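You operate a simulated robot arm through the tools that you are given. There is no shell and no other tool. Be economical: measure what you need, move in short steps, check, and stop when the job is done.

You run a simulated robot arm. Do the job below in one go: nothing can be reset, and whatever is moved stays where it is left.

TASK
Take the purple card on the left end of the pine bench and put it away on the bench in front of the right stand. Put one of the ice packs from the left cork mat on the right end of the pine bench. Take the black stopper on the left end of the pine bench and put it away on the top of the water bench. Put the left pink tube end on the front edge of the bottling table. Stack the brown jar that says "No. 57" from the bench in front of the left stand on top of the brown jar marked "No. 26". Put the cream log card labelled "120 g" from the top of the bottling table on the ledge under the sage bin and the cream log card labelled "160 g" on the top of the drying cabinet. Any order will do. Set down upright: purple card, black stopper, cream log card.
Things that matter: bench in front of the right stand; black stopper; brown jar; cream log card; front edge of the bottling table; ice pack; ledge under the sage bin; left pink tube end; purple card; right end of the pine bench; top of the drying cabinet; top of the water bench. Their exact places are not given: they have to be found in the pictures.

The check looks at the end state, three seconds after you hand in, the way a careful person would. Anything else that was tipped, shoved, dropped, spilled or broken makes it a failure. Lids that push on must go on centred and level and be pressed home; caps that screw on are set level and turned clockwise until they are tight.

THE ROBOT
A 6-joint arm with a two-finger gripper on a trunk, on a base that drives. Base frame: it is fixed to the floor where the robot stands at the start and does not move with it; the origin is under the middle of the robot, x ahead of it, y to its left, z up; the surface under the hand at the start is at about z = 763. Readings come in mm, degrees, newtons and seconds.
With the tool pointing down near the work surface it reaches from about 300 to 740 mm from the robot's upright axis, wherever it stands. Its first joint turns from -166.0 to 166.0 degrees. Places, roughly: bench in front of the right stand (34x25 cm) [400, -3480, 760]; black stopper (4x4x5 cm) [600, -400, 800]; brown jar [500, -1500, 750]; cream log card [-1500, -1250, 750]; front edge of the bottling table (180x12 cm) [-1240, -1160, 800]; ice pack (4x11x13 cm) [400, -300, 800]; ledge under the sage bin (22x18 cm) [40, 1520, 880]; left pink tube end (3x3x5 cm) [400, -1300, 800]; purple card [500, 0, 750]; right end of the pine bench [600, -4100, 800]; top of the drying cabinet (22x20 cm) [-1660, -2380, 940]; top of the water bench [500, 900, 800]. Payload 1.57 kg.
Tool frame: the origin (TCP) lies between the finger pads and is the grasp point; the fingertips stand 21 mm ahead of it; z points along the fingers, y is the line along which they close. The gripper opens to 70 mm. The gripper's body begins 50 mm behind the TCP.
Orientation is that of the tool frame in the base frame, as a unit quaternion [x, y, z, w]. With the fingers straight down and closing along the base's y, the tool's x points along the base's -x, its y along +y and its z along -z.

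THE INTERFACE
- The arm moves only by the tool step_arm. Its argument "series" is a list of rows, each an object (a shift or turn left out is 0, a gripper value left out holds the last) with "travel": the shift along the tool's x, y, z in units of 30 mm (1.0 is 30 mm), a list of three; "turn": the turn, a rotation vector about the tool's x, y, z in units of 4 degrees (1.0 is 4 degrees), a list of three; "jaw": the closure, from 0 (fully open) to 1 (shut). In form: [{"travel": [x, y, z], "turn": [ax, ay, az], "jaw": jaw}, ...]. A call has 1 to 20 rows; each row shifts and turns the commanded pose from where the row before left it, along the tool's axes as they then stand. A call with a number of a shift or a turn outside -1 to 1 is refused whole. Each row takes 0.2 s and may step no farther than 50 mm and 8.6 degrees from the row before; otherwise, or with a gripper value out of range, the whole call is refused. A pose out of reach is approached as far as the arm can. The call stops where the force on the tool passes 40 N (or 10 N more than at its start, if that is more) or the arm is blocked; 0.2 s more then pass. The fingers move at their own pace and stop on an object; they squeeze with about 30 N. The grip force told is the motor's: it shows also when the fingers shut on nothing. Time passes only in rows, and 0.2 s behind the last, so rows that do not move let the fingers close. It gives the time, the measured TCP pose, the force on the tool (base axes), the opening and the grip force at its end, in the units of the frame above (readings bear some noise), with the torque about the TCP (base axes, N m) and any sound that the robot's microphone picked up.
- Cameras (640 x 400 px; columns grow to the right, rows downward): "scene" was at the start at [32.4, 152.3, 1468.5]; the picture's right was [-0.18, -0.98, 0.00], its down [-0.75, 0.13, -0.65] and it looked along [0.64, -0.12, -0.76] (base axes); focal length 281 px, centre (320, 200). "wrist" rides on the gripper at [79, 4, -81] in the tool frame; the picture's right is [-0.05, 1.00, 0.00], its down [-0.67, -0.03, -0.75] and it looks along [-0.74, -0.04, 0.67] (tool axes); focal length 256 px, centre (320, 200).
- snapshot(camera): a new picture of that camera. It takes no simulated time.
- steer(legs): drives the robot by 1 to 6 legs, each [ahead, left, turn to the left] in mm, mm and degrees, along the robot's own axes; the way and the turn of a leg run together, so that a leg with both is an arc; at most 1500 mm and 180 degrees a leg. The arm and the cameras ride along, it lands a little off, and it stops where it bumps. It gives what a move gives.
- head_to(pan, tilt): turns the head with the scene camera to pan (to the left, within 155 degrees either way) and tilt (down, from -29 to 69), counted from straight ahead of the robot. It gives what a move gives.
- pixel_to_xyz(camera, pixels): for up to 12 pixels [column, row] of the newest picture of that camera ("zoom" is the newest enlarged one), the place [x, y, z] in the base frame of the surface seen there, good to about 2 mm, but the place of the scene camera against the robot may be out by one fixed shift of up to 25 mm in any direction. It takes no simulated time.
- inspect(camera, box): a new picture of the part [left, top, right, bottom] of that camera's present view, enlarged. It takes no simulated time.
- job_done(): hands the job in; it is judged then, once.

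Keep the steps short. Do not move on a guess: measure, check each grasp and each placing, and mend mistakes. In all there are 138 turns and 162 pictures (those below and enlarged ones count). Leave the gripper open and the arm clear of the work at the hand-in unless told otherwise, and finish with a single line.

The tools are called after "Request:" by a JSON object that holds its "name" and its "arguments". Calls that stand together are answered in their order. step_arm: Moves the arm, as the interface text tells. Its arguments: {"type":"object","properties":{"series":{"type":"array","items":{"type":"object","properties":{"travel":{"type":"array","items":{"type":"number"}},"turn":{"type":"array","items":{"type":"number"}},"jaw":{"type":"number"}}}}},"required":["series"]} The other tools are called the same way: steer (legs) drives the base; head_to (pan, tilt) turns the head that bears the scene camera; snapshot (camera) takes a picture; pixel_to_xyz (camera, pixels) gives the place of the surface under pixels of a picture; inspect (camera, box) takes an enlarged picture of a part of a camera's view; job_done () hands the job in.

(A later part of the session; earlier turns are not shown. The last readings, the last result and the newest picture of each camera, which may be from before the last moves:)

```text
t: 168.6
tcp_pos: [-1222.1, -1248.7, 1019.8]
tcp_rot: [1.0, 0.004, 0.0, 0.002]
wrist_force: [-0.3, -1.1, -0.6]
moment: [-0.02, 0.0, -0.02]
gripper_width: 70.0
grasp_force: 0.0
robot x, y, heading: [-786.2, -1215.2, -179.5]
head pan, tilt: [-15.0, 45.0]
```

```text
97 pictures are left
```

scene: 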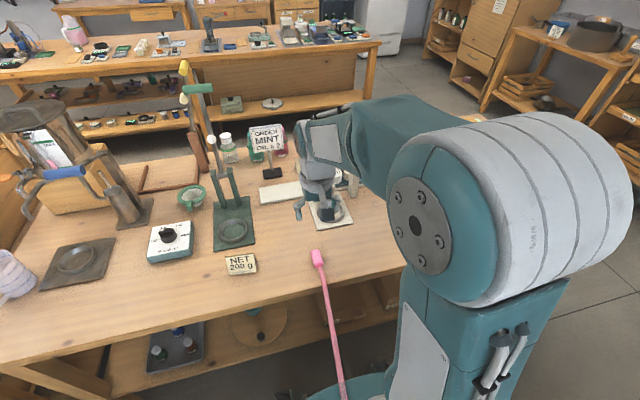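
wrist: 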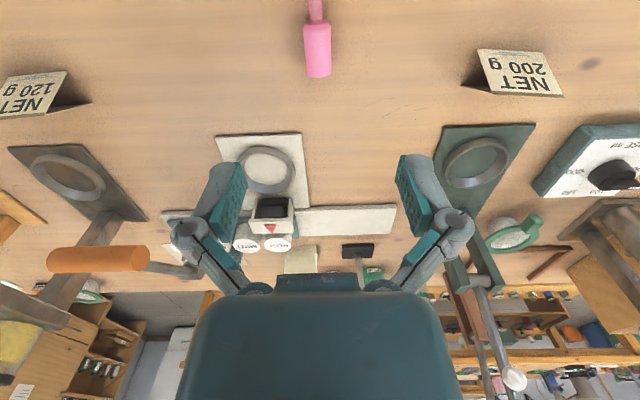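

Tube end placed. Now look for the 120 g and 160 g cards to the robot's right (+y).

Request:
{"name": "steer", "arguments": {"legs": [[-180, 0, 0], [0, -450, 0]]}}

Request:
{"name": "head_to", "arguments": {"pan": 20, "tilt": 40}}

Request:
{"name": "snapshot", "arguments": {"camera": "scene"}}

Request:
{"name": "snapshot", "arguments": {"camera": "wrist"}}

```text
t: 172.4
tcp_pos: [-1040.9, -799.0, 1019.6]
tcp_rot: [1.0, 0.003, 0.0, 0.001]
wrist_force: [0.0, -1.1, 1.0]
moment: [0.01, 0.01, -0.03]
gripper_width: 69.8
grasp_force: 0.1
robot x, y, heading: [-609.9, -768.8, 179.8]
head pan, tilt: [-15.0, 45.0]
```

```text
t: 173.4
tcp_pos: [-1040.1, -793.9, 1019.5]
tcp_rot: [1.0, 0.003, 0.001, 0.002]
wrist_force: [-0.5, 0.1, -0.3]
moment: [0.01, 0.03, 0.0]
gripper_width: 70.0
grasp_force: 0.1
robot x, y, heading: [-609.3, -766.6, 179.9]
head pan, tilt: [20.0, 40.0]
```

```text
96 pictures are left
```

scene: 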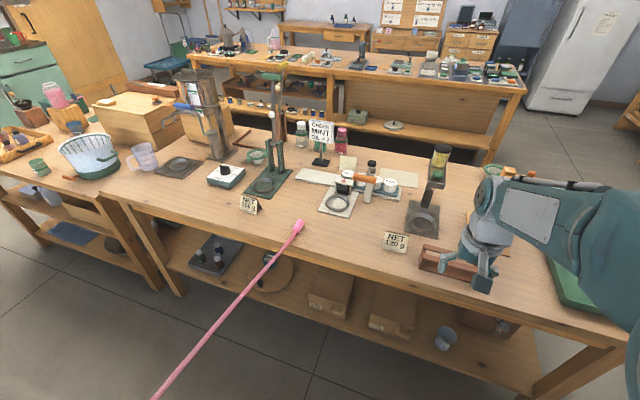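

```text
95 pictures are left
```

wrist: 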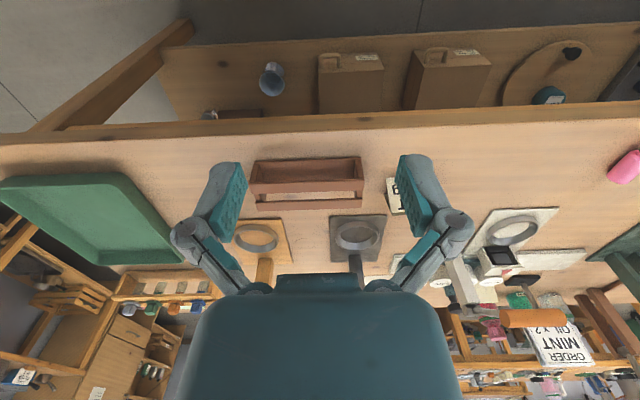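

Request:
{"name": "inspect", "arguments": {"camera": "scene", "box": [180, 110, 340, 230]}}

Request:
{"name": "inspect", "arguments": {"camera": "scene", "box": [320, 130, 480, 270]}}

```text
3.33 times, centred on (260, 170) of scene
```

zoom: 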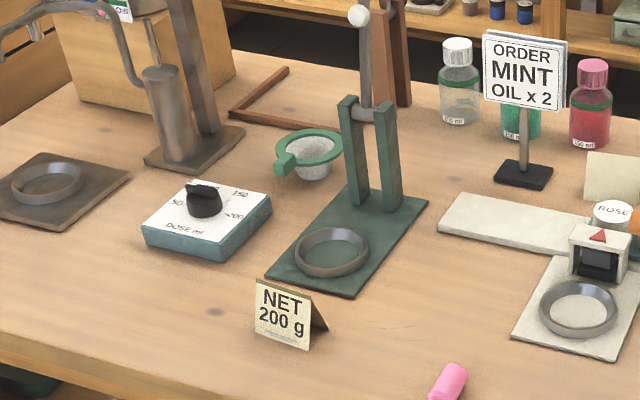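

```text
2.86 times, centred on (400, 200) of scene
```

zoom: 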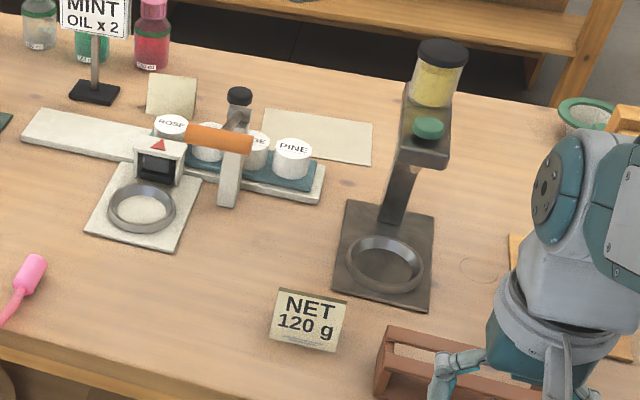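

Request:
{"name": "pixel_to_xyz", "arguments": {"camera": "zoom", "pixels": [[170, 80], [170, 105], [150, 100], [190, 105], [310, 310], [305, 340], [318, 135], [375, 270], [420, 330], [240, 140]]}}

Request:
{"name": "inspect", "arguments": {"camera": "scene", "box": [0, 60, 260, 222]}}

```text
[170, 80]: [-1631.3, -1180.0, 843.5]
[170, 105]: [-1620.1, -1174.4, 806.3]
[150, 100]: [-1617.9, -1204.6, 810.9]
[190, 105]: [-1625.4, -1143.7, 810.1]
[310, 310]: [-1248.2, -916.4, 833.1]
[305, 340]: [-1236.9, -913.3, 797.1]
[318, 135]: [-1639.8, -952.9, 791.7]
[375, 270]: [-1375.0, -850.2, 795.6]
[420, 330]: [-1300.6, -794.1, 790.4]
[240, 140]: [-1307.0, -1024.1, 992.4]
```

```text
2.46 times, centred on (130, 141) of scene
```

zoom: 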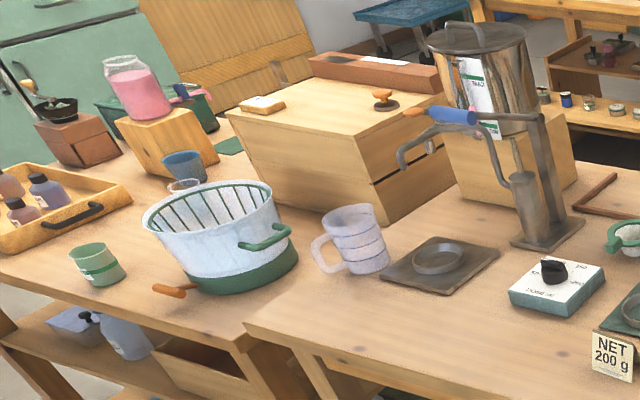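

Before picking, check clearance at the ledge under the sage bin from here (pan -106).

Request:
{"name": "head_to", "arguments": {"pan": -106, "tilt": 12}}

Request:
{"name": "snapshot", "arguments": {"camera": "scene"}}

Request:
{"name": "inspect", "arguments": {"camera": "scene", "box": [250, 130, 410, 270]}}

```text
t: 175.5
tcp_pos: [-1042.2, -796.0, 1020.0]
tcp_rot: [1.0, 0.003, 0.0, 0.001]
wrist_force: [-0.4, 0.2, -0.7]
moment: [-0.02, 0.02, 0.02]
gripper_width: 70.0
grasp_force: 0.1
robot x, y, heading: [-607.4, -764.4, 180.1]
head pan, tilt: [-106.0, 12.0]
```

```text
91 pictures are left
```

scene: 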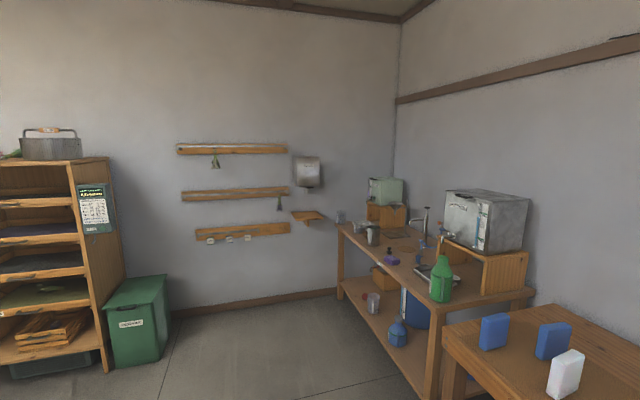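

```text
2.86 times, centred on (330, 200) of scene
```

zoom: 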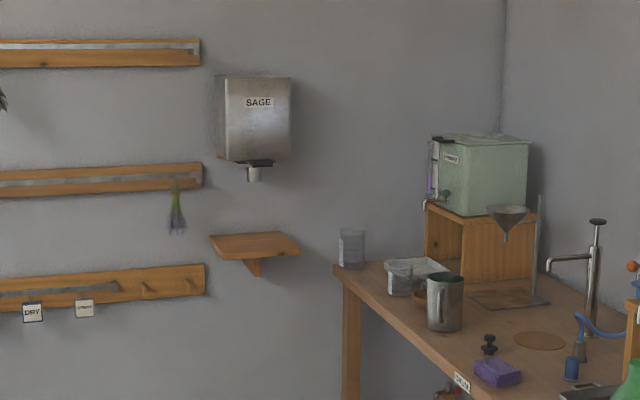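

Request:
{"name": "pixel_to_xyz", "arguments": {"camera": "zoom", "pixels": [[254, 178], [240, 155], [255, 155], [255, 85], [285, 160], [230, 90], [215, 240], [240, 257], [295, 250], [265, 238], [280, 120], [350, 260]]}}

```text
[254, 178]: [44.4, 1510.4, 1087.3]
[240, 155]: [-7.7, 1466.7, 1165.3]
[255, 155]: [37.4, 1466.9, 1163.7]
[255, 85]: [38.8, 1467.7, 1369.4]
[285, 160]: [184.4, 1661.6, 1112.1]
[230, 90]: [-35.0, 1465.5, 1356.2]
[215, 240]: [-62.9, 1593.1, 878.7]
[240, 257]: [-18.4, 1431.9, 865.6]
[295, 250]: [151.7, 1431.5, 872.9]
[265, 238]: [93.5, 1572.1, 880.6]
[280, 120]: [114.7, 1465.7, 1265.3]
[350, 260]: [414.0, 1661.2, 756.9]
```

Ledge: x≈-65..155, y≈1430..1610, z≈885; bin bottom ≈1140, nozzle tip (44,1510,1085) – so I'll need a tilted grip with the card ridge pointing at the wall. Now get a close look at the 120 g card and the crate next to it.

Request:
{"name": "steer", "arguments": {"legs": [[30, 190, 0]]}}

Request:
{"name": "snapshot", "arguments": {"camera": "wrist"}}

Request:
{"name": "head_to", "arguments": {"pan": 15, "tilt": 45}}

Request:
{"name": "inspect", "arguments": {"camera": "scene", "box": [280, 130, 480, 270]}}

```text
t: 177.0
tcp_pos: [-1072.3, -980.5, 1020.1]
tcp_rot: [1.0, 0.001, 0.0, 0.004]
wrist_force: [0.1, -0.4, -0.8]
moment: [0.01, -0.02, 0.01]
gripper_width: 69.8
grasp_force: 0.1
robot x, y, heading: [-637.5, -956.3, 179.7]
head pan, tilt: [-106.0, 12.0]
```

```text
89 pictures are left
```

wrist: 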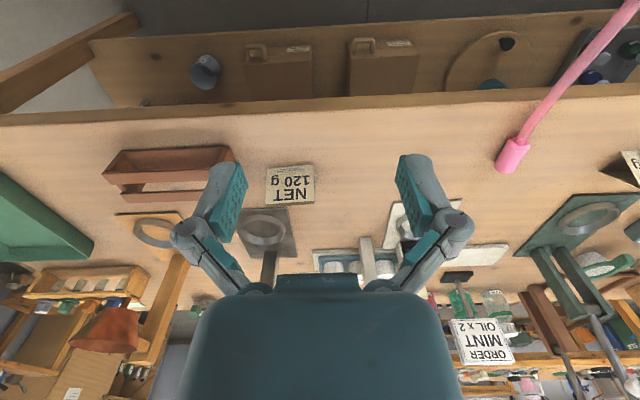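

```text
t: 179.1
tcp_pos: [-1072.2, -983.8, 1020.0]
tcp_rot: [1.0, 0.001, 0.0, 0.001]
wrist_force: [-0.4, 0.3, -0.5]
moment: [-0.03, 0.05, -0.03]
gripper_width: 70.0
grasp_force: 0.0
robot x, y, heading: [-637.0, -957.1, 180.0]
head pan, tilt: [15.0, 45.0]
```

```text
2.86 times, centred on (380, 200) of scene
```

zoom: 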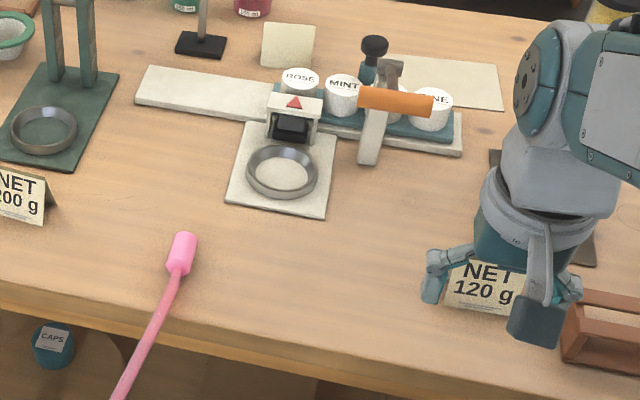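

Request:
{"name": "inspect", "arguments": {"camera": "wrist", "box": [90, 130, 350, 280]}}

Request:
{"name": "pixel_to_xyz", "arguments": {"camera": "wrist", "pixels": [[268, 202], [313, 202], [290, 202], [290, 180], [268, 170], [313, 167], [285, 168], [232, 152], [120, 155], [108, 182], [200, 185], [265, 225]]}}

```text
2.46 times, centred on (220, 205) of wrist
```

zoom: 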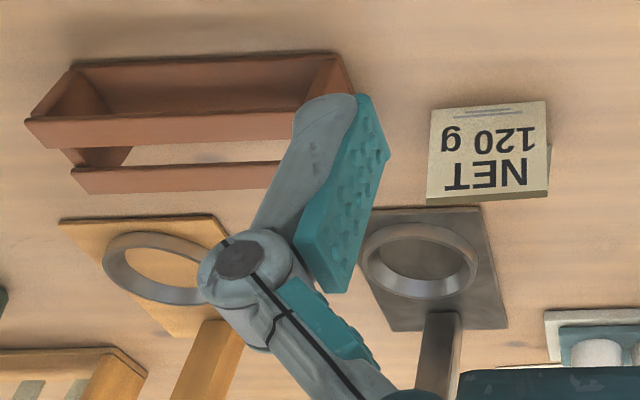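

```text
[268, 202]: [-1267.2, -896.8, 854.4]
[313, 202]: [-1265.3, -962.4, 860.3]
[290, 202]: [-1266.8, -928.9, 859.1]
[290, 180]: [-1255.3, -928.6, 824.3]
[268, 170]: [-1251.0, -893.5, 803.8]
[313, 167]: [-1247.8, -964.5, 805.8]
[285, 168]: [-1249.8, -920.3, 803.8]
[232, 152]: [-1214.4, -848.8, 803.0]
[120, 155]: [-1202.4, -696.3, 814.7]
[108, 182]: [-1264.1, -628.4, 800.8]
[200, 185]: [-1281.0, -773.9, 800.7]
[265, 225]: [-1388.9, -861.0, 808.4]
```

Request:
{"name": "pixel_to_xyz", "arguments": {"camera": "zoom", "pixels": [[40, 125], [150, 125], [270, 115], [330, 60], [75, 65], [90, 175], [200, 60], [440, 155], [540, 150], [490, 110]]}}

```text
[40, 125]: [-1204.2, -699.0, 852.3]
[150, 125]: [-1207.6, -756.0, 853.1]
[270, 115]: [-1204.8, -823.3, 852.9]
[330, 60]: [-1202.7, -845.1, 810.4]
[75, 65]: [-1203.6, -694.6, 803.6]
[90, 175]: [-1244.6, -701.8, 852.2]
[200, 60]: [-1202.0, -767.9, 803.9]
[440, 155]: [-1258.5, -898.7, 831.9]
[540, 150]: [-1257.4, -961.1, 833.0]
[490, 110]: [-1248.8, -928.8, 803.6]
```

Card 120: ridge (-1268, y -897..-963, z≈860), feet x≈-1249/-1287. Crate (top 853) lies on +y side, orange lever on -y. Plan: fingers tilted 30° pointing toward -y with camera up; robot stands 250 mm to the +y side. First rotate the tool, then drive.

Request:
{"name": "step_arm", "arguments": {"series": [{"turn": [0, 0, 1]}, {"turn": [0, 0, 1]}, {"turn": [0, 0, 1]}, {"turn": [0, 0, 1]}, {"turn": [0, 0, 1]}, {"turn": [0, 0, 1]}, {"turn": [0, 0, 1]}, {"turn": [0, 0, 1]}, {"turn": [0, 0, 1]}, {"turn": [0, 0, 1]}, {"turn": [0, 0, 1]}, {"turn": [0, 0, 1]}, {"turn": [0, 0, 1]}, {"turn": [0, 0, 1]}, {"turn": [0, 0, 1]}, {"turn": [0, 0, 1]}, {"turn": [0, 0, 1]}, {"turn": [0, 0, 1]}, {"turn": [0, 0, 1]}, {"turn": [0, 0, 1]}]}}

Request:
{"name": "step_arm", "arguments": {"series": [{"turn": [0, 0, 1]}, {"turn": [0, 0, 0.9]}, {"turn": [0, 1, 0]}, {"turn": [0, 1, 0]}, {"turn": [0, 1, 0]}, {"turn": [0, 1, 0]}, {"turn": [0, 1, 0]}, {"turn": [0, 1, 0]}, {"turn": [0, 1, 0]}, {"turn": [0, 0.5, 0]}, {"travel": [0, 0, 0]}]}}

Request:
{"name": "steer", "arguments": {"legs": [[0, -295, 0], [190, 0, 0]]}}

Request:
{"name": "snapshot", "arguments": {"camera": "wrist"}}

```text
t: 183.2
tcp_pos: [-1072.0, -983.6, 1018.8]
tcp_rot: [0.766, -0.643, 0.001, 0.001]
wrist_force: [0.3, 0.6, 0.5]
moment: [0.0, 0.03, 0.02]
gripper_width: 70.1
grasp_force: 0.1
robot x, y, heading: [-641.3, -957.2, 179.7]
head pan, tilt: [15.0, 45.0]
```

```text
t: 185.7
tcp_pos: [-1072.9, -983.9, 1018.9]
tcp_rot: [0.698, -0.667, 0.188, 0.18]
wrist_force: [0.5, -0.1, 0.8]
moment: [-0.03, -0.01, 0.04]
gripper_width: 70.1
grasp_force: 0.0
robot x, y, heading: [-637.4, -955.8, 179.8]
head pan, tilt: [15.0, 45.0]
```

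```text
t: 188.8
tcp_pos: [-1261.5, -688.3, 1020.4]
tcp_rot: [0.698, -0.667, 0.189, 0.181]
wrist_force: [-0.6, -0.6, -0.9]
moment: [0.02, 0.02, 0.01]
gripper_width: 69.8
grasp_force: 0.1
robot x, y, heading: [-827.9, -663.6, 179.7]
head pan, tilt: [15.0, 45.0]
```

```text
86 pictures are left
```

wrist: 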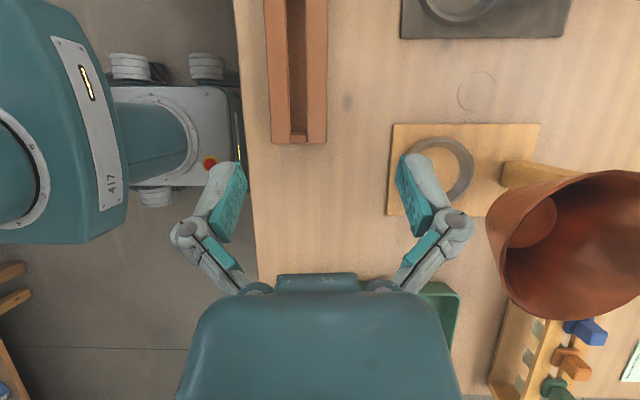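

View is clear. Move to the pre-grasp point (80 mm back along the tool from the card).

Request:
{"name": "step_arm", "arguments": {"series": [{"travel": [0.53, 0.07, 0.906]}, {"travel": [0.53, 0.07, 0.906]}, {"travel": [0.53, 0.07, 0.906]}, {"travel": [0.53, 0.07, 0.906]}, {"travel": [0.53, 0.07, 0.906]}, {"travel": [0.53, 0.07, 0.906]}, {"travel": [0.53, 0.07, 0.906]}, {"travel": [0, 0, 0]}]}}

Request:
{"name": "snapshot", "arguments": {"camera": "wrist"}}

Request:
{"name": "snapshot", "arguments": {"camera": "scene"}}

```text
t: 190.6
tcp_pos: [-1267.0, -881.4, 910.8]
tcp_rot: [0.698, -0.668, 0.188, 0.18]
wrist_force: [0.1, 0.1, -0.1]
moment: [-0.05, -0.01, -0.01]
gripper_width: 70.2
grasp_force: 0.0
robot x, y, heading: [-825.2, -660.2, 179.6]
head pan, tilt: [15.0, 45.0]
```

```text
85 pictures are left
```

wrist: 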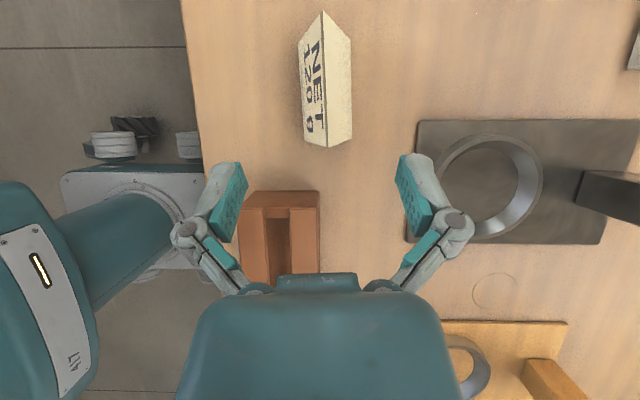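

```text
84 pictures are left
```

scene: 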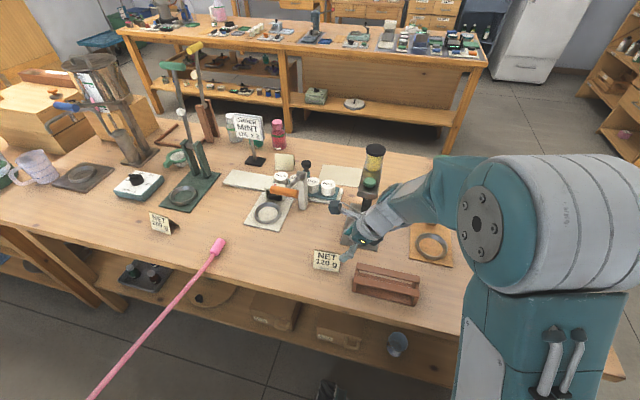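

Request:
{"name": "pixel_to_xyz", "arguments": {"camera": "wrist", "pixels": [[323, 20], [326, 80], [328, 140], [305, 80], [345, 80], [305, 135], [350, 135], [328, 120]]}}

```text
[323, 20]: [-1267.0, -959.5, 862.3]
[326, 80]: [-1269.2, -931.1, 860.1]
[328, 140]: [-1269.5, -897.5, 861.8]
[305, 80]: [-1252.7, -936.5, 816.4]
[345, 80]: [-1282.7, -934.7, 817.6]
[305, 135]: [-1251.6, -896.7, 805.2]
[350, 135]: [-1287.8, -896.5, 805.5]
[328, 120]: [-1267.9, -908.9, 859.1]
```

Aligned. Advance 77 mm, close.

Request:
{"name": "step_arm", "arguments": {"series": [{"travel": [0, 0.1, 0.9]}, {"travel": [0, 0, 0.9]}, {"travel": [0, 0, 0.77]}, {"travel": [0, 0, 0]}, {"jaw": 1}, {"jaw": 1}, {"jaw": 1}, {"jaw": 1}, {"jaw": 1}]}}

Request:
{"name": "snapshot", "arguments": {"camera": "wrist"}}

```text
t: 192.6
tcp_pos: [-1269.3, -921.7, 844.6]
tcp_rot: [0.697, -0.667, 0.188, 0.182]
wrist_force: [-1.2, 1.2, 22.6]
moment: [-0.23, 0.0, 0.0]
gripper_width: 20.2
grasp_force: 29.9
robot x, y, heading: [-825.7, -663.8, 179.7]
head pan, tilt: [15.0, 45.0]
```

```text
83 pictures are left
```

wrist: 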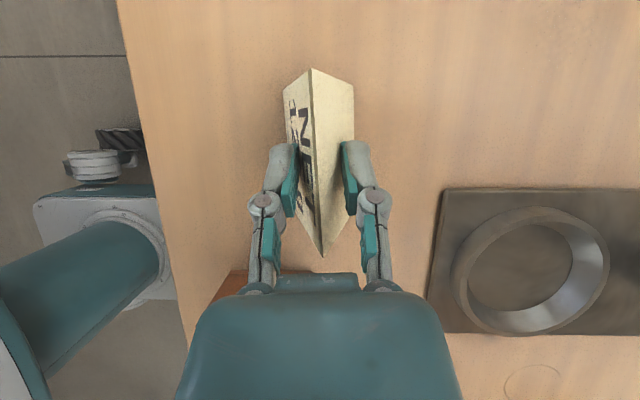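

Lift gently 30 mm and check it comes along.

Request:
{"name": "step_arm", "arguments": {"series": [{"travel": [0.25, 0, -0.43]}, {"travel": [0.25, 0, -0.43]}, {"travel": [0.505, 0, -0.864]}, {"travel": [0, 0, 0]}]}}

Request:
{"name": "snapshot", "arguments": {"camera": "wrist"}}

Request:
{"name": "inspect", "arguments": {"camera": "scene", "box": [260, 180, 420, 300]}}

```text
t: 193.6
tcp_pos: [-1267.4, -920.8, 905.0]
tcp_rot: [0.697, -0.668, 0.188, 0.18]
wrist_force: [-0.2, -0.4, 1.0]
moment: [-0.03, -0.02, -0.01]
gripper_width: 20.1
grasp_force: 30.0
robot x, y, heading: [-828.2, -660.3, 179.7]
head pan, tilt: [15.0, 45.0]
```

```text
82 pictures are left
```

wrist: 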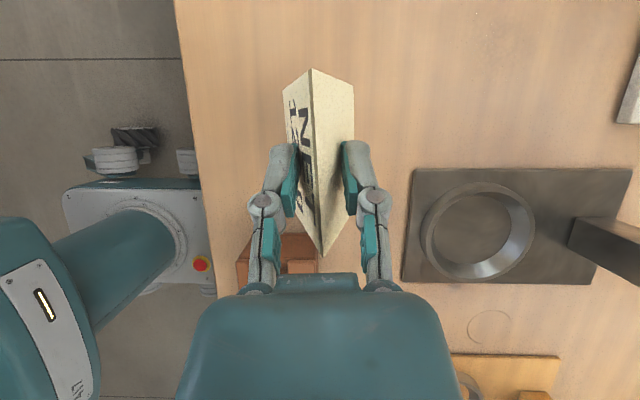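

```text
3.33 times, centred on (340, 240) of scene
```

zoom: 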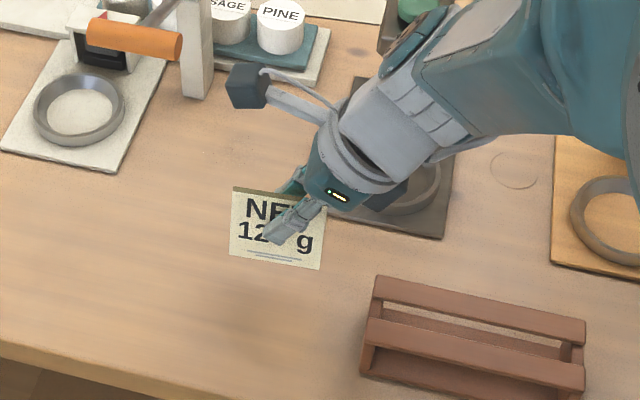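

Held level. Lift further, back off, turn to heading 0, and drive toward the left wall, stopping short of the ledge.

Request:
{"name": "step_arm", "arguments": {"series": [{"travel": [0.505, 0, -0.864]}, {"travel": [0.505, 0, -0.864]}, {"travel": [0.505, 0, -0.864]}, {"travel": [0.505, 0, -0.864]}, {"travel": [0, 0, 0]}]}}

Request:
{"name": "steer", "arguments": {"legs": [[-320, 0, 0], [0, 0, -179.7], [0, 1480, 0], [160, 180, 0]]}}

Request:
{"name": "head_to", "arguments": {"pan": 60, "tilt": 35}}

Request:
{"name": "snapshot", "arguments": {"camera": "scene"}}

Request:
{"name": "snapshot", "arguments": {"camera": "wrist"}}

```text
t: 194.8
tcp_pos: [-1267.8, -922.1, 1024.1]
tcp_rot: [0.697, -0.667, 0.189, 0.18]
wrist_force: [0.2, -0.4, -0.3]
moment: [0.01, -0.02, 0.0]
gripper_width: 20.0
grasp_force: 30.2
robot x, y, heading: [-825.6, -664.3, 179.8]
head pan, tilt: [15.0, 45.0]
```

```text
t: 212.6
tcp_pos: [91.4, 1243.7, 1026.4]
tcp_rot: [0.665, 0.699, 0.182, -0.19]
wrist_force: [-0.1, 0.6, -1.2]
moment: [0.01, 0.03, 0.01]
gripper_width: 16.4
grasp_force: 30.2
robot x, y, heading: [-346.1, 988.0, 0.5]
head pan, tilt: [15.0, 45.0]
```

```text
t: 213.7
tcp_pos: [91.5, 1249.5, 1024.1]
tcp_rot: [0.665, 0.7, 0.179, -0.189]
wrist_force: [0.5, 0.4, -0.3]
moment: [-0.02, 0.02, 0.0]
gripper_width: 16.2
grasp_force: 30.1
robot x, y, heading: [-347.8, 987.7, 0.1]
head pan, tilt: [60.0, 35.0]
```

```text
80 pictures are left
```

scene: 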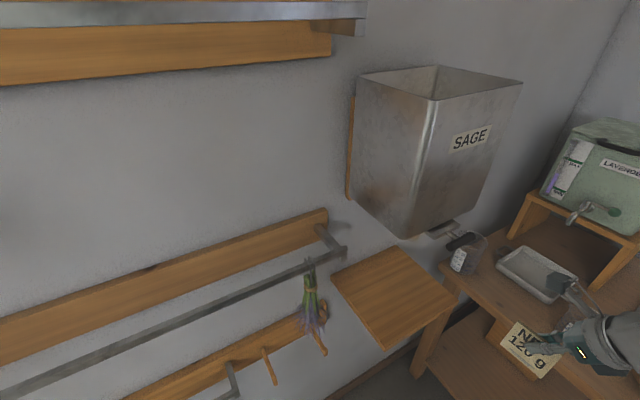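

```text
79 pictures are left
```

wrist: 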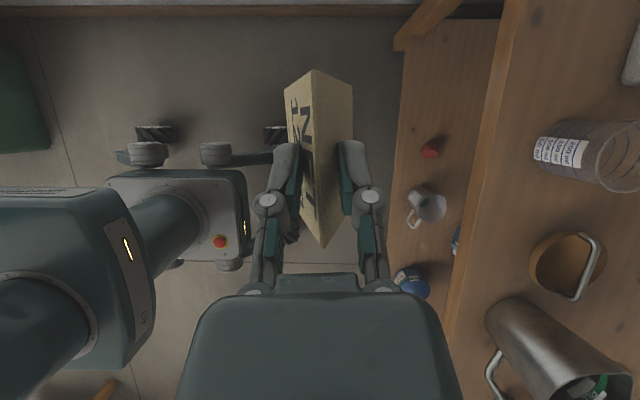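

The grip narrowed 20→16 mm: the card is slowly slipping, so place promptly. Measure the ledge.

Request:
{"name": "pixel_to_xyz", "arguments": {"camera": "scene", "pixels": [[335, 272], [397, 248], [455, 295], [385, 346], [395, 295], [440, 235], [465, 240], [425, 236]]}}

Request:
{"name": "pixel_to_xyz", "arguments": {"camera": "wrist", "pixels": [[315, 75], [320, 120], [318, 200], [295, 130], [340, 110], [324, 240]]}}

```text
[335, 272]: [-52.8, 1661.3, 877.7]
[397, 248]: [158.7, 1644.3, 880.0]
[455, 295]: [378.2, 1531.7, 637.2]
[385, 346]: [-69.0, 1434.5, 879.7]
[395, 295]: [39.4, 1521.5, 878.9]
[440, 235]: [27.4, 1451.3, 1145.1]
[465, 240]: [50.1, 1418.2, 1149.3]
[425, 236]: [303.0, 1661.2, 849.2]
```

```text
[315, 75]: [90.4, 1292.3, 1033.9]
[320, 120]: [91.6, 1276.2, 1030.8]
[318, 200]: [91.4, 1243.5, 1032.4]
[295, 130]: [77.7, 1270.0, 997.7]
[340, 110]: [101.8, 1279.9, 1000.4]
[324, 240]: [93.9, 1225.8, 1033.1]
```

Ledge top z≈891. Lower to z≈965, then slide left 216 and ahead 18 to sit over the ledge.

Request:
{"name": "step_arm", "arguments": {"series": [{"travel": [-0.505, 0, 0.864]}, {"travel": [-0.505, 0, 0.864]}, {"travel": [0, 0, 0]}]}}

Request:
{"name": "steer", "arguments": {"legs": [[18, 0, 0], [0, 216, 0]]}}

Request:
{"name": "snapshot", "arguments": {"camera": "scene"}}

Request:
{"name": "snapshot", "arguments": {"camera": "wrist"}}

```text
t: 214.5
tcp_pos: [91.8, 1248.4, 964.1]
tcp_rot: [0.665, 0.699, 0.181, -0.189]
wrist_force: [-0.1, -0.2, 0.5]
moment: [0.0, 0.02, -0.03]
gripper_width: 16.3
grasp_force: 29.9
robot x, y, heading: [-346.7, 986.2, 0.1]
head pan, tilt: [60.0, 35.0]
```

```text
t: 216.5
tcp_pos: [108.7, 1452.3, 965.8]
tcp_rot: [0.665, 0.699, 0.182, -0.19]
wrist_force: [-0.4, -0.2, 0.0]
moment: [0.02, 0.04, 0.02]
gripper_width: 16.1
grasp_force: 29.8
robot x, y, heading: [-334.8, 1197.7, 0.1]
head pan, tilt: [60.0, 35.0]
```

```text
78 pictures are left
```

scene: 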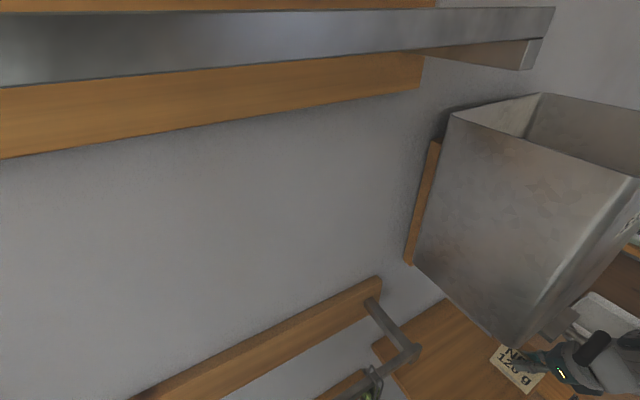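

```text
77 pictures are left
```

wrist: 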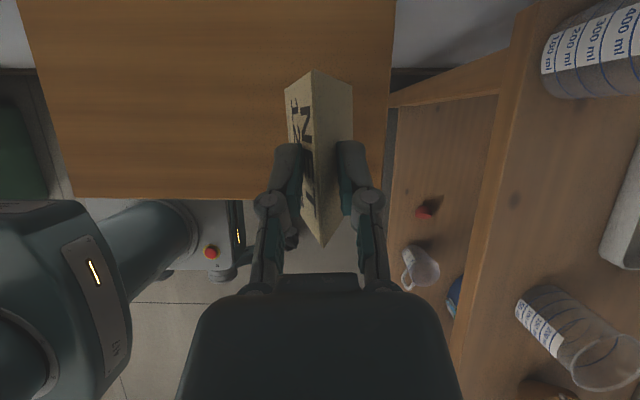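

Request:
{"name": "pixel_to_xyz", "arguments": {"camera": "wrist", "pixels": [[200, 195], [380, 185], [260, 190], [388, 100], [388, 40], [200, 100], [324, 240], [315, 75]]}}

Request:
{"name": "head_to", "arguments": {"pan": 45, "tilt": 35}}

Request:
{"name": "snapshot", "arguments": {"camera": "scene"}}

```text
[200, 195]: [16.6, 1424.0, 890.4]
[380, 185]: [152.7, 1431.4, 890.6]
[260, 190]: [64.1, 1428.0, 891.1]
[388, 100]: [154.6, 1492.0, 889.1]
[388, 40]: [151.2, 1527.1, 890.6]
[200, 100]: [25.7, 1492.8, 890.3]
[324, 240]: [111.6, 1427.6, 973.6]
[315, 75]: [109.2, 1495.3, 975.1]
```

```text
t: 217.3
tcp_pos: [108.3, 1457.0, 965.1]
tcp_rot: [0.665, 0.7, 0.18, -0.189]
wrist_force: [0.5, -1.1, -0.4]
moment: [0.0, -0.02, 0.01]
gripper_width: 15.8
grasp_force: 29.4
robot x, y, heading: [-332.3, 1195.2, 0.1]
head pan, tilt: [45.0, 35.0]
```

```text
76 pictures are left
```

scene: 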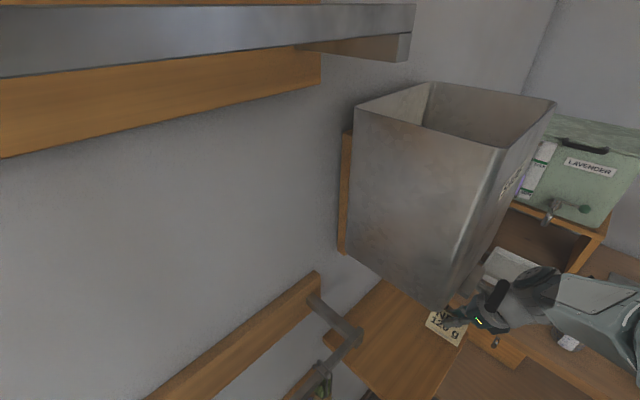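

Ledge top 890.5, front edge y≈1423. Push 25 mm further in, lower 18 mm.

Request:
{"name": "step_arm", "arguments": {"series": [{"travel": [0.72, 0, 0.42]}, {"travel": [-0.151, 0, 0.259]}, {"travel": [-0.151, 0, 0.259]}, {"travel": [0, 0, 0]}]}}

Request:
{"name": "inspect", "arguments": {"camera": "scene", "box": [360, 250, 520, 390]}}

```text
t: 218.3
tcp_pos: [108.0, 1482.1, 946.5]
tcp_rot: [0.666, 0.699, 0.18, -0.188]
wrist_force: [-0.6, -0.5, 0.1]
moment: [0.0, 0.03, 0.0]
gripper_width: 15.3
grasp_force: 30.2
robot x, y, heading: [-328.0, 1196.3, 0.1]
head pan, tilt: [45.0, 35.0]
```

```text
2.86 times, centred on (440, 320) of scene
```

zoom: 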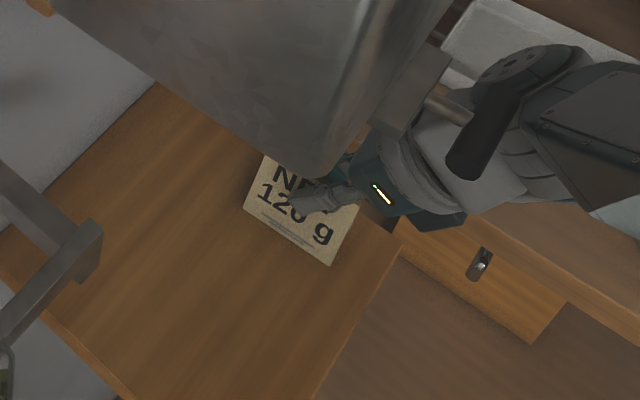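

Request:
{"name": "step_arm", "arguments": {"series": [{"travel": [-0.025, 0, 0.043]}, {"travel": [-0.025, 0, 0.043]}, {"travel": [0, 0, 0]}]}}

Request:
{"name": "step_arm", "arguments": {"series": [{"travel": [-0.025, 0, 0.043]}, {"travel": [0, 0, 0]}]}}

```text
t: 219.1
tcp_pos: [108.0, 1481.3, 942.4]
tcp_rot: [0.666, 0.699, 0.18, -0.19]
wrist_force: [-1.5, -0.6, 5.6]
moment: [0.06, -0.01, 0.01]
gripper_width: 15.0
grasp_force: 30.0
robot x, y, heading: [-331.7, 1198.2, 0.3]
head pan, tilt: [45.0, 35.0]
```

```text
t: 219.7
tcp_pos: [108.1, 1483.0, 943.8]
tcp_rot: [0.666, 0.699, 0.182, -0.189]
wrist_force: [-2.1, -0.5, 17.3]
moment: [0.05, 0.04, 0.0]
gripper_width: 15.2
grasp_force: 30.0
robot x, y, heading: [-331.5, 1198.9, 0.0]
head pan, tilt: [45.0, 35.0]
```

Seated. Open partly and withdraw horizontally away from the wall.

Request:
{"name": "step_arm", "arguments": {"series": [{"jaw": 0.3}, {"jaw": 0.3}, {"jaw": 0.3}, {"travel": [-0.43, 0, -0.25]}, {"travel": [-0.863, 0, -0.505]}, {"travel": [-0.863, 0, -0.505]}, {"travel": [-0.863, 0, -0.505]}, {"travel": [-0.863, 0, -0.505]}, {"travel": [0, 0, 0]}]}}

Request:
{"name": "inspect", "arguments": {"camera": "scene", "box": [360, 250, 520, 390]}}

Request:
{"name": "snapshot", "arguments": {"camera": "wrist"}}

```text
t: 221.7
tcp_pos: [113.3, 1347.7, 943.0]
tcp_rot: [0.666, 0.7, 0.179, -0.188]
wrist_force: [0.2, -0.3, -0.4]
moment: [0.01, 0.0, 0.0]
gripper_width: 49.0
grasp_force: 0.0
robot x, y, heading: [-332.3, 1198.0, 0.1]
head pan, tilt: [45.0, 35.0]
```

```text
2.86 times, centred on (440, 320) of scene
```

zoom: 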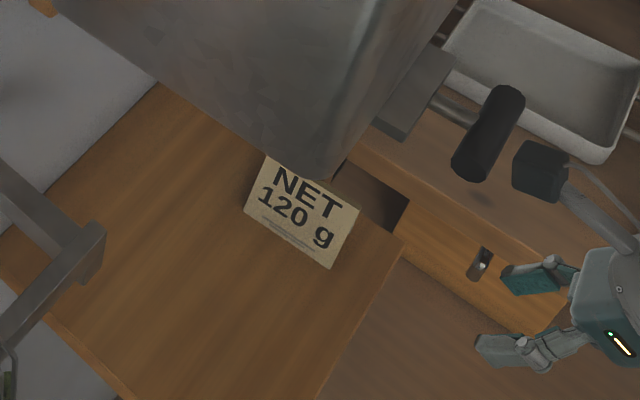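

```text
73 pictures are left
```

wrist: 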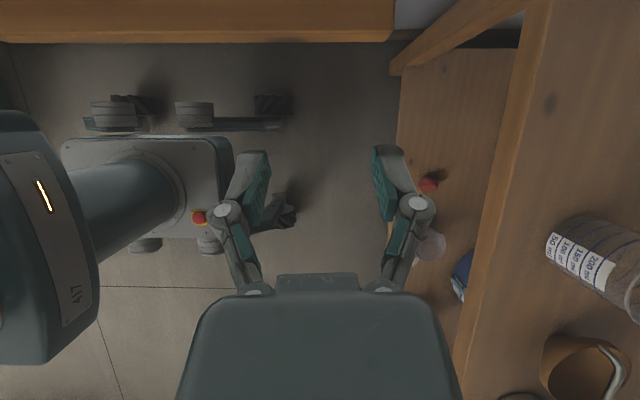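

The 120 g card stands on the ledge. Now lift, untilt and rotate back to neutral, then drive to the ice packs.

Request:
{"name": "step_arm", "arguments": {"series": [{"travel": [0.505, 0, -0.864], "jaw": 0}, {"travel": [0.505, 0, -0.864]}, {"travel": [0.505, 0, -0.864]}, {"turn": [0, -1, 0]}, {"turn": [0, -1, 0]}, {"turn": [0, -1, 0]}, {"turn": [0, -1, 0]}, {"turn": [0, -1, 0]}, {"turn": [0, -1, 0]}, {"turn": [0, -1, 0]}, {"turn": [0, -0.5, 0]}, {"turn": [0, 0, -1]}, {"turn": [0, 0, -1]}, {"turn": [0, 0, -1]}, {"turn": [0, 0, -1]}, {"turn": [0, 0, -1]}, {"turn": [0, 0, -1]}, {"turn": [0, 0, -1]}]}}

Request:
{"name": "step_arm", "arguments": {"series": [{"turn": [0, 0, -1]}, {"turn": [0, 0, -1]}, {"turn": [0, 0, -1]}, {"turn": [0, 0, -1]}, {"turn": [0, 0, -1]}, {"turn": [0, 0, -1]}, {"turn": [0, 0, -1]}, {"turn": [0, 0, -1]}, {"turn": [0, 0, -1]}, {"turn": [0, 0, -1]}, {"turn": [0, 0, -1]}, {"turn": [0, 0, -1]}, {"turn": [0, 0, -1]}, {"turn": [0, 0, -1]}, {"turn": [0, 0, -0.9]}]}}

Request:
{"name": "steer", "arguments": {"legs": [[0, -1490, 0], [250, 0, 0]]}}

Request:
{"name": "snapshot", "arguments": {"camera": "wrist"}}

Request:
{"name": "head_to", "arguments": {"pan": 0, "tilt": 50}}

Request:
{"name": "snapshot", "arguments": {"camera": "scene"}}

```text
t: 225.5
tcp_pos: [113.1, 1349.9, 1032.3]
tcp_rot: [0.494, 0.87, 0.002, -0.002]
wrist_force: [-0.8, -0.1, 0.3]
moment: [-0.01, -0.04, 0.03]
gripper_width: 70.4
grasp_force: 0.1
robot x, y, heading: [-331.4, 1195.4, -0.0]
head pan, tilt: [45.0, 35.0]
```

```text
t: 228.7
tcp_pos: [114.6, 1349.0, 1031.6]
tcp_rot: [-0.003, 1.0, 0.002, 0.0]
wrist_force: [0.5, 0.0, 0.5]
moment: [-0.01, 0.02, -0.01]
gripper_width: 70.3
grasp_force: 0.0
robot x, y, heading: [-329.3, 1202.6, 0.1]
head pan, tilt: [45.0, 35.0]
```

```text
t: 237.5
tcp_pos: [377.6, -135.5, 1032.7]
tcp_rot: [-0.012, 1.0, 0.002, -0.001]
wrist_force: [0.5, -0.1, 0.3]
moment: [0.01, -0.01, 0.0]
gripper_width: 69.8
grasp_force: 0.1
robot x, y, heading: [-64.2, -293.0, 1.4]
head pan, tilt: [45.0, 35.0]
```

```text
72 pictures are left
```

wrist: 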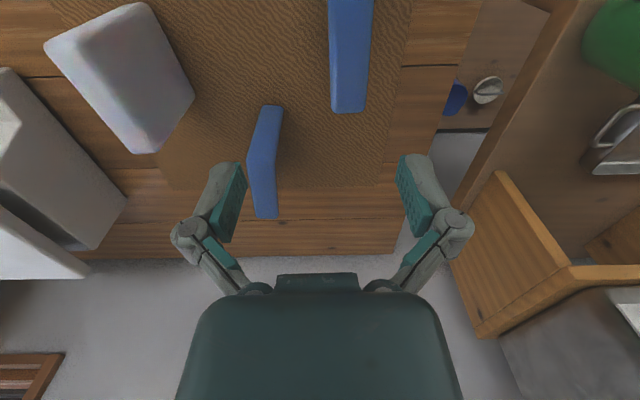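

```text
t: 238.7
tcp_pos: [377.9, -134.4, 1032.2]
tcp_rot: [-0.012, 1.0, 0.002, 0.001]
wrist_force: [0.2, 0.5, 0.1]
moment: [0.0, 0.03, -0.01]
gripper_width: 69.8
grasp_force: 0.1
robot x, y, heading: [-65.2, -296.4, 1.3]
head pan, tilt: [0.0, 50.0]
```

```text
71 pictures are left
```

scene: 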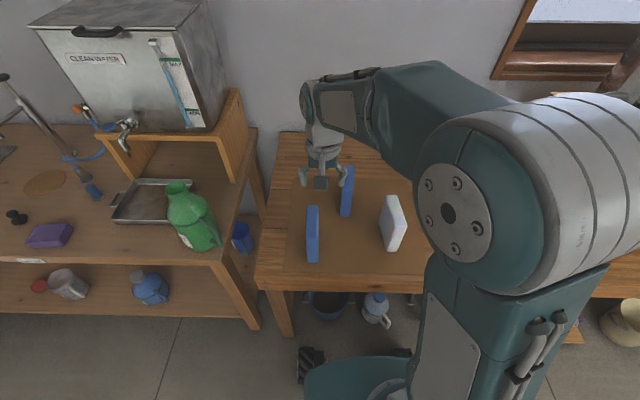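

Request:
{"name": "pixel_to_xyz", "arguments": {"camera": "wrist", "pixels": [[335, 110], [362, 110], [368, 20], [332, 20], [350, 60], [255, 215], [276, 215], [262, 110], [280, 110], [252, 160], [270, 160]]}}

```text
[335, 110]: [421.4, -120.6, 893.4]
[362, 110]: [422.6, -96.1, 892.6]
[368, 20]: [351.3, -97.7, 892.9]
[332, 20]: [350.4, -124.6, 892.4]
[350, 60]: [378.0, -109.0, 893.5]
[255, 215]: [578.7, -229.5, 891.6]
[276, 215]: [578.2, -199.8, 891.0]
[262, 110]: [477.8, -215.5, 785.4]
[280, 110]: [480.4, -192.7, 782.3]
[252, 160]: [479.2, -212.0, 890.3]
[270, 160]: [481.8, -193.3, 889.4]
```

Pack A centre ≈(370,-110), top 893, aligned with the jaws. Move over, descend to z≈855, close, lift.

Request:
{"name": "step_arm", "arguments": {"series": [{"travel": [0.25, 0.82, 0]}, {"travel": [0, 0, 1]}, {"travel": [0, 0, 1]}, {"travel": [0, 0, 1]}, {"travel": [0, 0, 0.5]}, {"travel": [0, 0, 0]}]}}

Request:
{"name": "snapshot", "arguments": {"camera": "wrist"}}

```text
t: 240.1
tcp_pos: [369.7, -110.3, 927.2]
tcp_rot: [-0.012, 1.0, 0.001, 0.0]
wrist_force: [0.4, -0.1, -0.4]
moment: [0.01, -0.03, 0.0]
gripper_width: 69.9
grasp_force: 0.0
robot x, y, heading: [-65.7, -292.3, 1.0]
head pan, tilt: [0.0, 50.0]
```

```text
70 pictures are left
```

wrist: 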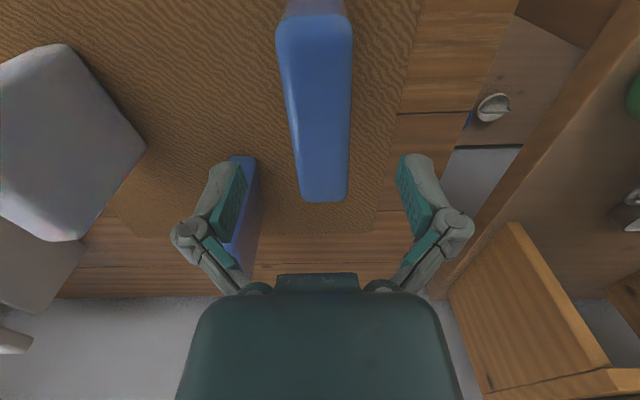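

Request:
{"name": "step_arm", "arguments": {"series": [{"travel": [0, 0, 1]}, {"travel": [0, 0, 1]}, {"travel": [0, 0, 0.4]}, {"travel": [0, 0, 0]}, {"jaw": 1}, {"jaw": 1}, {"jaw": 1}, {"jaw": 1}, {"travel": [0, 0, -0.4]}, {"travel": [0, 0, -1]}, {"travel": [0, 0, 0]}]}}

Request:
{"name": "snapshot", "arguments": {"camera": "wrist"}}

```text
t: 242.5
tcp_pos: [367.6, -111.9, 897.6]
tcp_rot: [-0.012, 1.0, 0.002, 0.0]
wrist_force: [0.5, 0.2, -4.0]
moment: [-0.01, 0.03, -0.01]
gripper_width: 33.6
grasp_force: 29.8
robot x, y, heading: [-63.6, -296.7, 1.0]
head pan, tilt: [0.0, 50.0]
```

```text
69 pictures are left
```

wrist: 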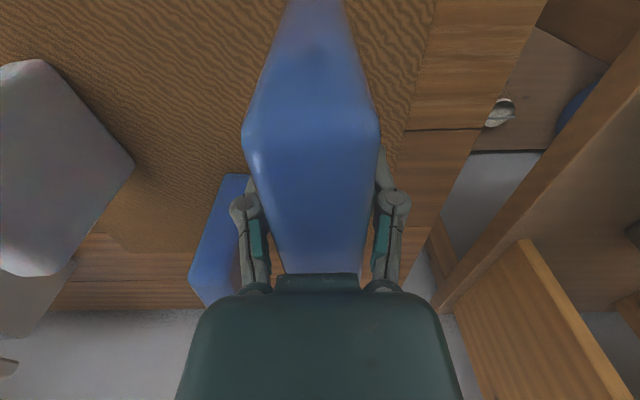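

Held (33.6 mm, ~4 N). Lift, back off and drive to the right end.

Request:
{"name": "step_arm", "arguments": {"series": [{"travel": [0, 0, -1]}, {"travel": [0, 0, -1]}, {"travel": [0, 0, -1]}, {"travel": [0, 0, -1]}, {"travel": [0, 0, -1]}, {"travel": [0, 0, 0]}]}}

Request:
{"name": "steer", "arguments": {"legs": [[-400, 0, -1.1], [0, -1200, 0]]}}

Request:
{"name": "steer", "arguments": {"legs": [[0, -1200, 0], [0, -900, 0]]}}

Request:
{"name": "head_to", "arguments": {"pan": -25, "tilt": 35}}

Request:
{"name": "snapshot", "arguments": {"camera": "scene"}}

Request:
{"name": "snapshot", "arguments": {"camera": "wrist"}}

```text
t: 243.9
tcp_pos: [369.0, -111.1, 1046.2]
tcp_rot: [-0.012, 1.0, 0.002, 0.0]
wrist_force: [-0.2, -1.0, -3.4]
moment: [0.0, 0.01, 0.01]
gripper_width: 33.6
grasp_force: 30.1
robot x, y, heading: [-67.5, -294.8, 1.1]
head pan, tilt: [0.0, 50.0]
```

```text
t: 252.0
tcp_pos: [-24.7, -1305.6, 1046.9]
tcp_rot: [-0.002, 1.0, 0.002, 0.0]
wrist_force: [-0.2, -0.2, -4.1]
moment: [0.0, 0.01, -0.02]
gripper_width: 33.7
grasp_force: 30.1
robot x, y, heading: [-462.5, -1483.6, -0.2]
head pan, tilt: [0.0, 50.0]
```

```text
t: 262.4
tcp_pos: [-23.9, -3398.8, 1047.1]
tcp_rot: [-0.005, 1.0, 0.001, 0.0]
wrist_force: [0.2, 0.0, -3.8]
moment: [-0.02, 0.01, 0.03]
gripper_width: 33.9
grasp_force: 29.9
robot x, y, heading: [-462.1, -3572.3, 0.4]
head pan, tilt: [0.0, 50.0]
```

```text
t: 263.2
tcp_pos: [-22.9, -3400.4, 1047.5]
tcp_rot: [-0.005, 1.0, 0.003, 0.0]
wrist_force: [-0.5, -0.2, -4.2]
moment: [-0.03, 0.02, -0.03]
gripper_width: 33.8
grasp_force: 30.0
robot x, y, heading: [-459.1, -3576.1, 0.6]
head pan, tilt: [-25.0, 35.0]
```

```text
68 pictures are left
```

scene: 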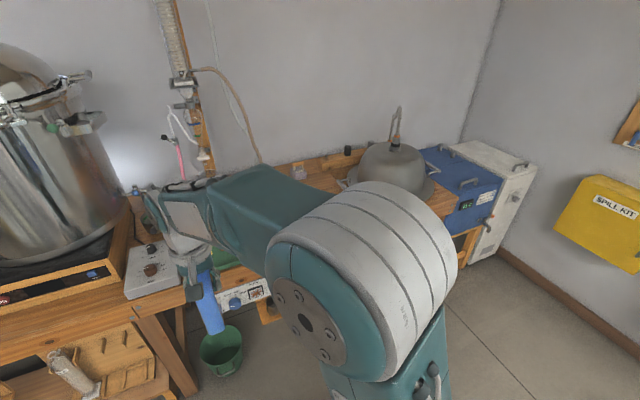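

```text
67 pictures are left
```

wrist: 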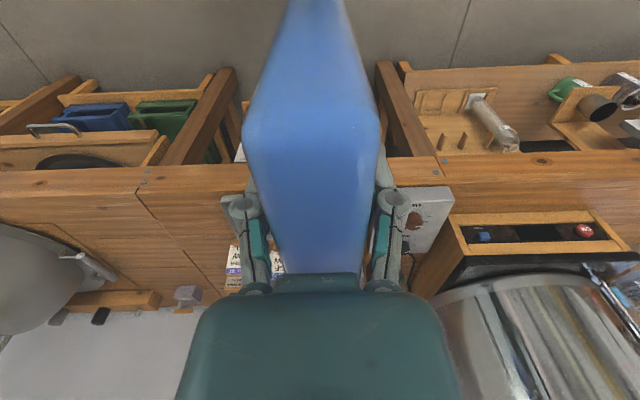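

Passed freely. Shift 420 mm right to view the end of the bench.

Request:
{"name": "steer", "arguments": {"legs": [[0, -430, -0.5]]}}

Request:
{"name": "snapshot", "arguments": {"camera": "wrist"}}

Request:
{"name": "head_to", "arguments": {"pan": -10, "tilt": 40}}

Request:
{"name": "snapshot", "arguments": {"camera": "scene"}}

Request:
{"name": "pixel_to_xyz", "arguments": {"camera": "wrist", "pixels": [[200, 210], [160, 190], [230, 230], [300, 185], [120, 250], [200, 180], [450, 230], [200, 240], [100, 200]]}}

```text
t: 265.9
tcp_pos: [-22.0, -3829.1, 1045.8]
tcp_rot: [-0.002, 1.0, 0.001, 0.0]
wrist_force: [-0.9, 0.1, -4.5]
moment: [-0.02, 0.02, 0.0]
gripper_width: 33.7
grasp_force: 30.2
robot x, y, heading: [-465.0, -4008.8, -0.1]
head pan, tilt: [-25.0, 35.0]
```

```text
66 pictures are left
```

wrist: 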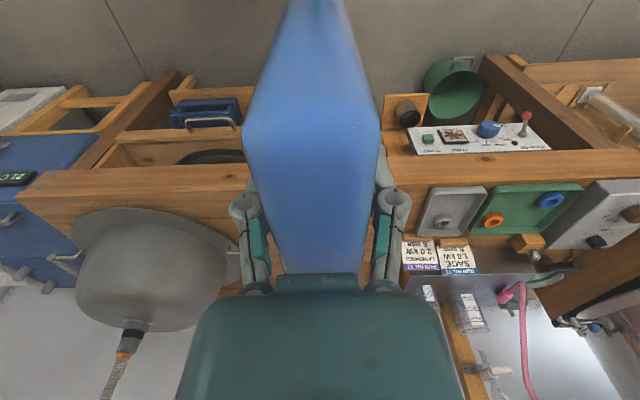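

```text
t: 266.6
tcp_pos: [-22.0, -3833.4, 1047.0]
tcp_rot: [-0.003, 1.0, 0.003, 0.0]
wrist_force: [0.7, -0.3, -4.2]
moment: [0.01, 0.01, 0.02]
gripper_width: 33.7
grasp_force: 29.9
robot x, y, heading: [-462.5, -4006.8, -0.1]
head pan, tilt: [-10.0, 40.0]
```

```text
65 pictures are left
```

scene: 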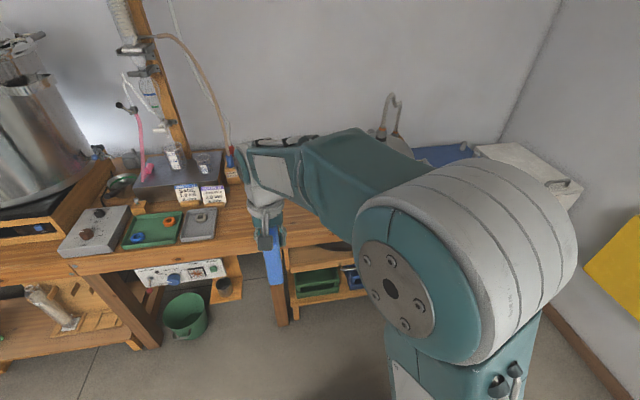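

```text
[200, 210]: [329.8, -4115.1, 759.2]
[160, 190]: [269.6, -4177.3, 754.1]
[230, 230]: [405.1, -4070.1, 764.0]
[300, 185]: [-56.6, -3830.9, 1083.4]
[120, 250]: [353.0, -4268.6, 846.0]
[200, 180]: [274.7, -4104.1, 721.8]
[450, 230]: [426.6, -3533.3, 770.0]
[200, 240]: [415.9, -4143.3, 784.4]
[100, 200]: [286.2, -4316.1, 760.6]
```

Free bench between y≈-3800 and the dome brim (y≈-4070). Target (420,-3955). Centre the arm first, then drive in.

Request:
{"name": "step_arm", "arguments": {"series": [{"travel": [0, -1, 0]}, {"travel": [0, -1, 0]}, {"travel": [0, -1, 0]}, {"travel": [0, -1, 0]}, {"travel": [0, -1, 0]}, {"travel": [0, -0.8, 0]}, {"travel": [0, 0, 0]}]}}

Request:
{"name": "steer", "arguments": {"legs": [[0, 52, 0], [430, 0, 0]]}}

Request:
{"name": "snapshot", "arguments": {"camera": "wrist"}}

Request:
{"name": "head_to", "arguments": {"pan": 0, "tilt": 50}}

Request:
{"name": "snapshot", "arguments": {"camera": "scene"}}

```text
t: 268.2
tcp_pos: [-22.9, -4007.4, 1045.6]
tcp_rot: [-0.002, 1.0, 0.004, 0.001]
wrist_force: [1.2, -0.6, -4.0]
moment: [-0.03, 0.0, 0.0]
gripper_width: 33.8
grasp_force: 29.5
robot x, y, heading: [-458.8, -4004.4, -0.2]
head pan, tilt: [-10.0, 40.0]
```

```text
t: 271.4
tcp_pos: [406.2, -3961.2, 1045.1]
tcp_rot: [-0.003, 1.0, 0.004, 0.0]
wrist_force: [0.0, 0.0, -4.1]
moment: [0.03, -0.01, -0.02]
gripper_width: 33.7
grasp_force: 29.6
robot x, y, heading: [-31.3, -3953.9, 0.2]
head pan, tilt: [-10.0, 40.0]
```

```text
64 pictures are left
```

wrist: 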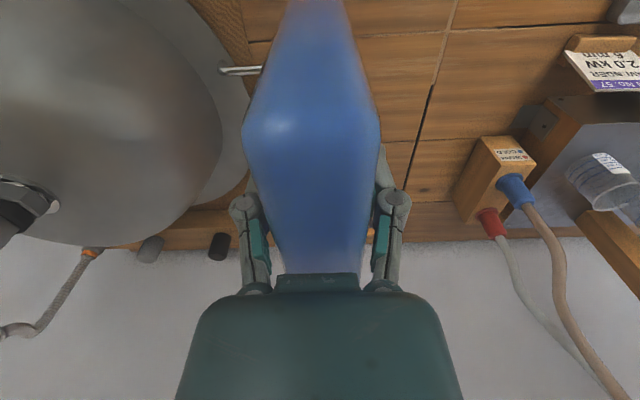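

```text
t: 272.1
tcp_pos: [405.4, -3959.3, 1044.7]
tcp_rot: [-0.002, 1.0, 0.004, 0.0]
wrist_force: [0.1, -0.2, -4.0]
moment: [0.01, 0.03, -0.03]
gripper_width: 33.7
grasp_force: 29.6
robot x, y, heading: [-32.9, -3954.6, 0.2]
head pan, tilt: [0.0, 50.0]
```

```text
63 pictures are left
```

scene: 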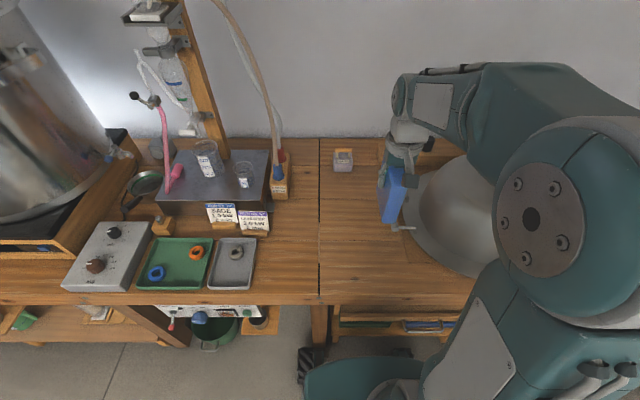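

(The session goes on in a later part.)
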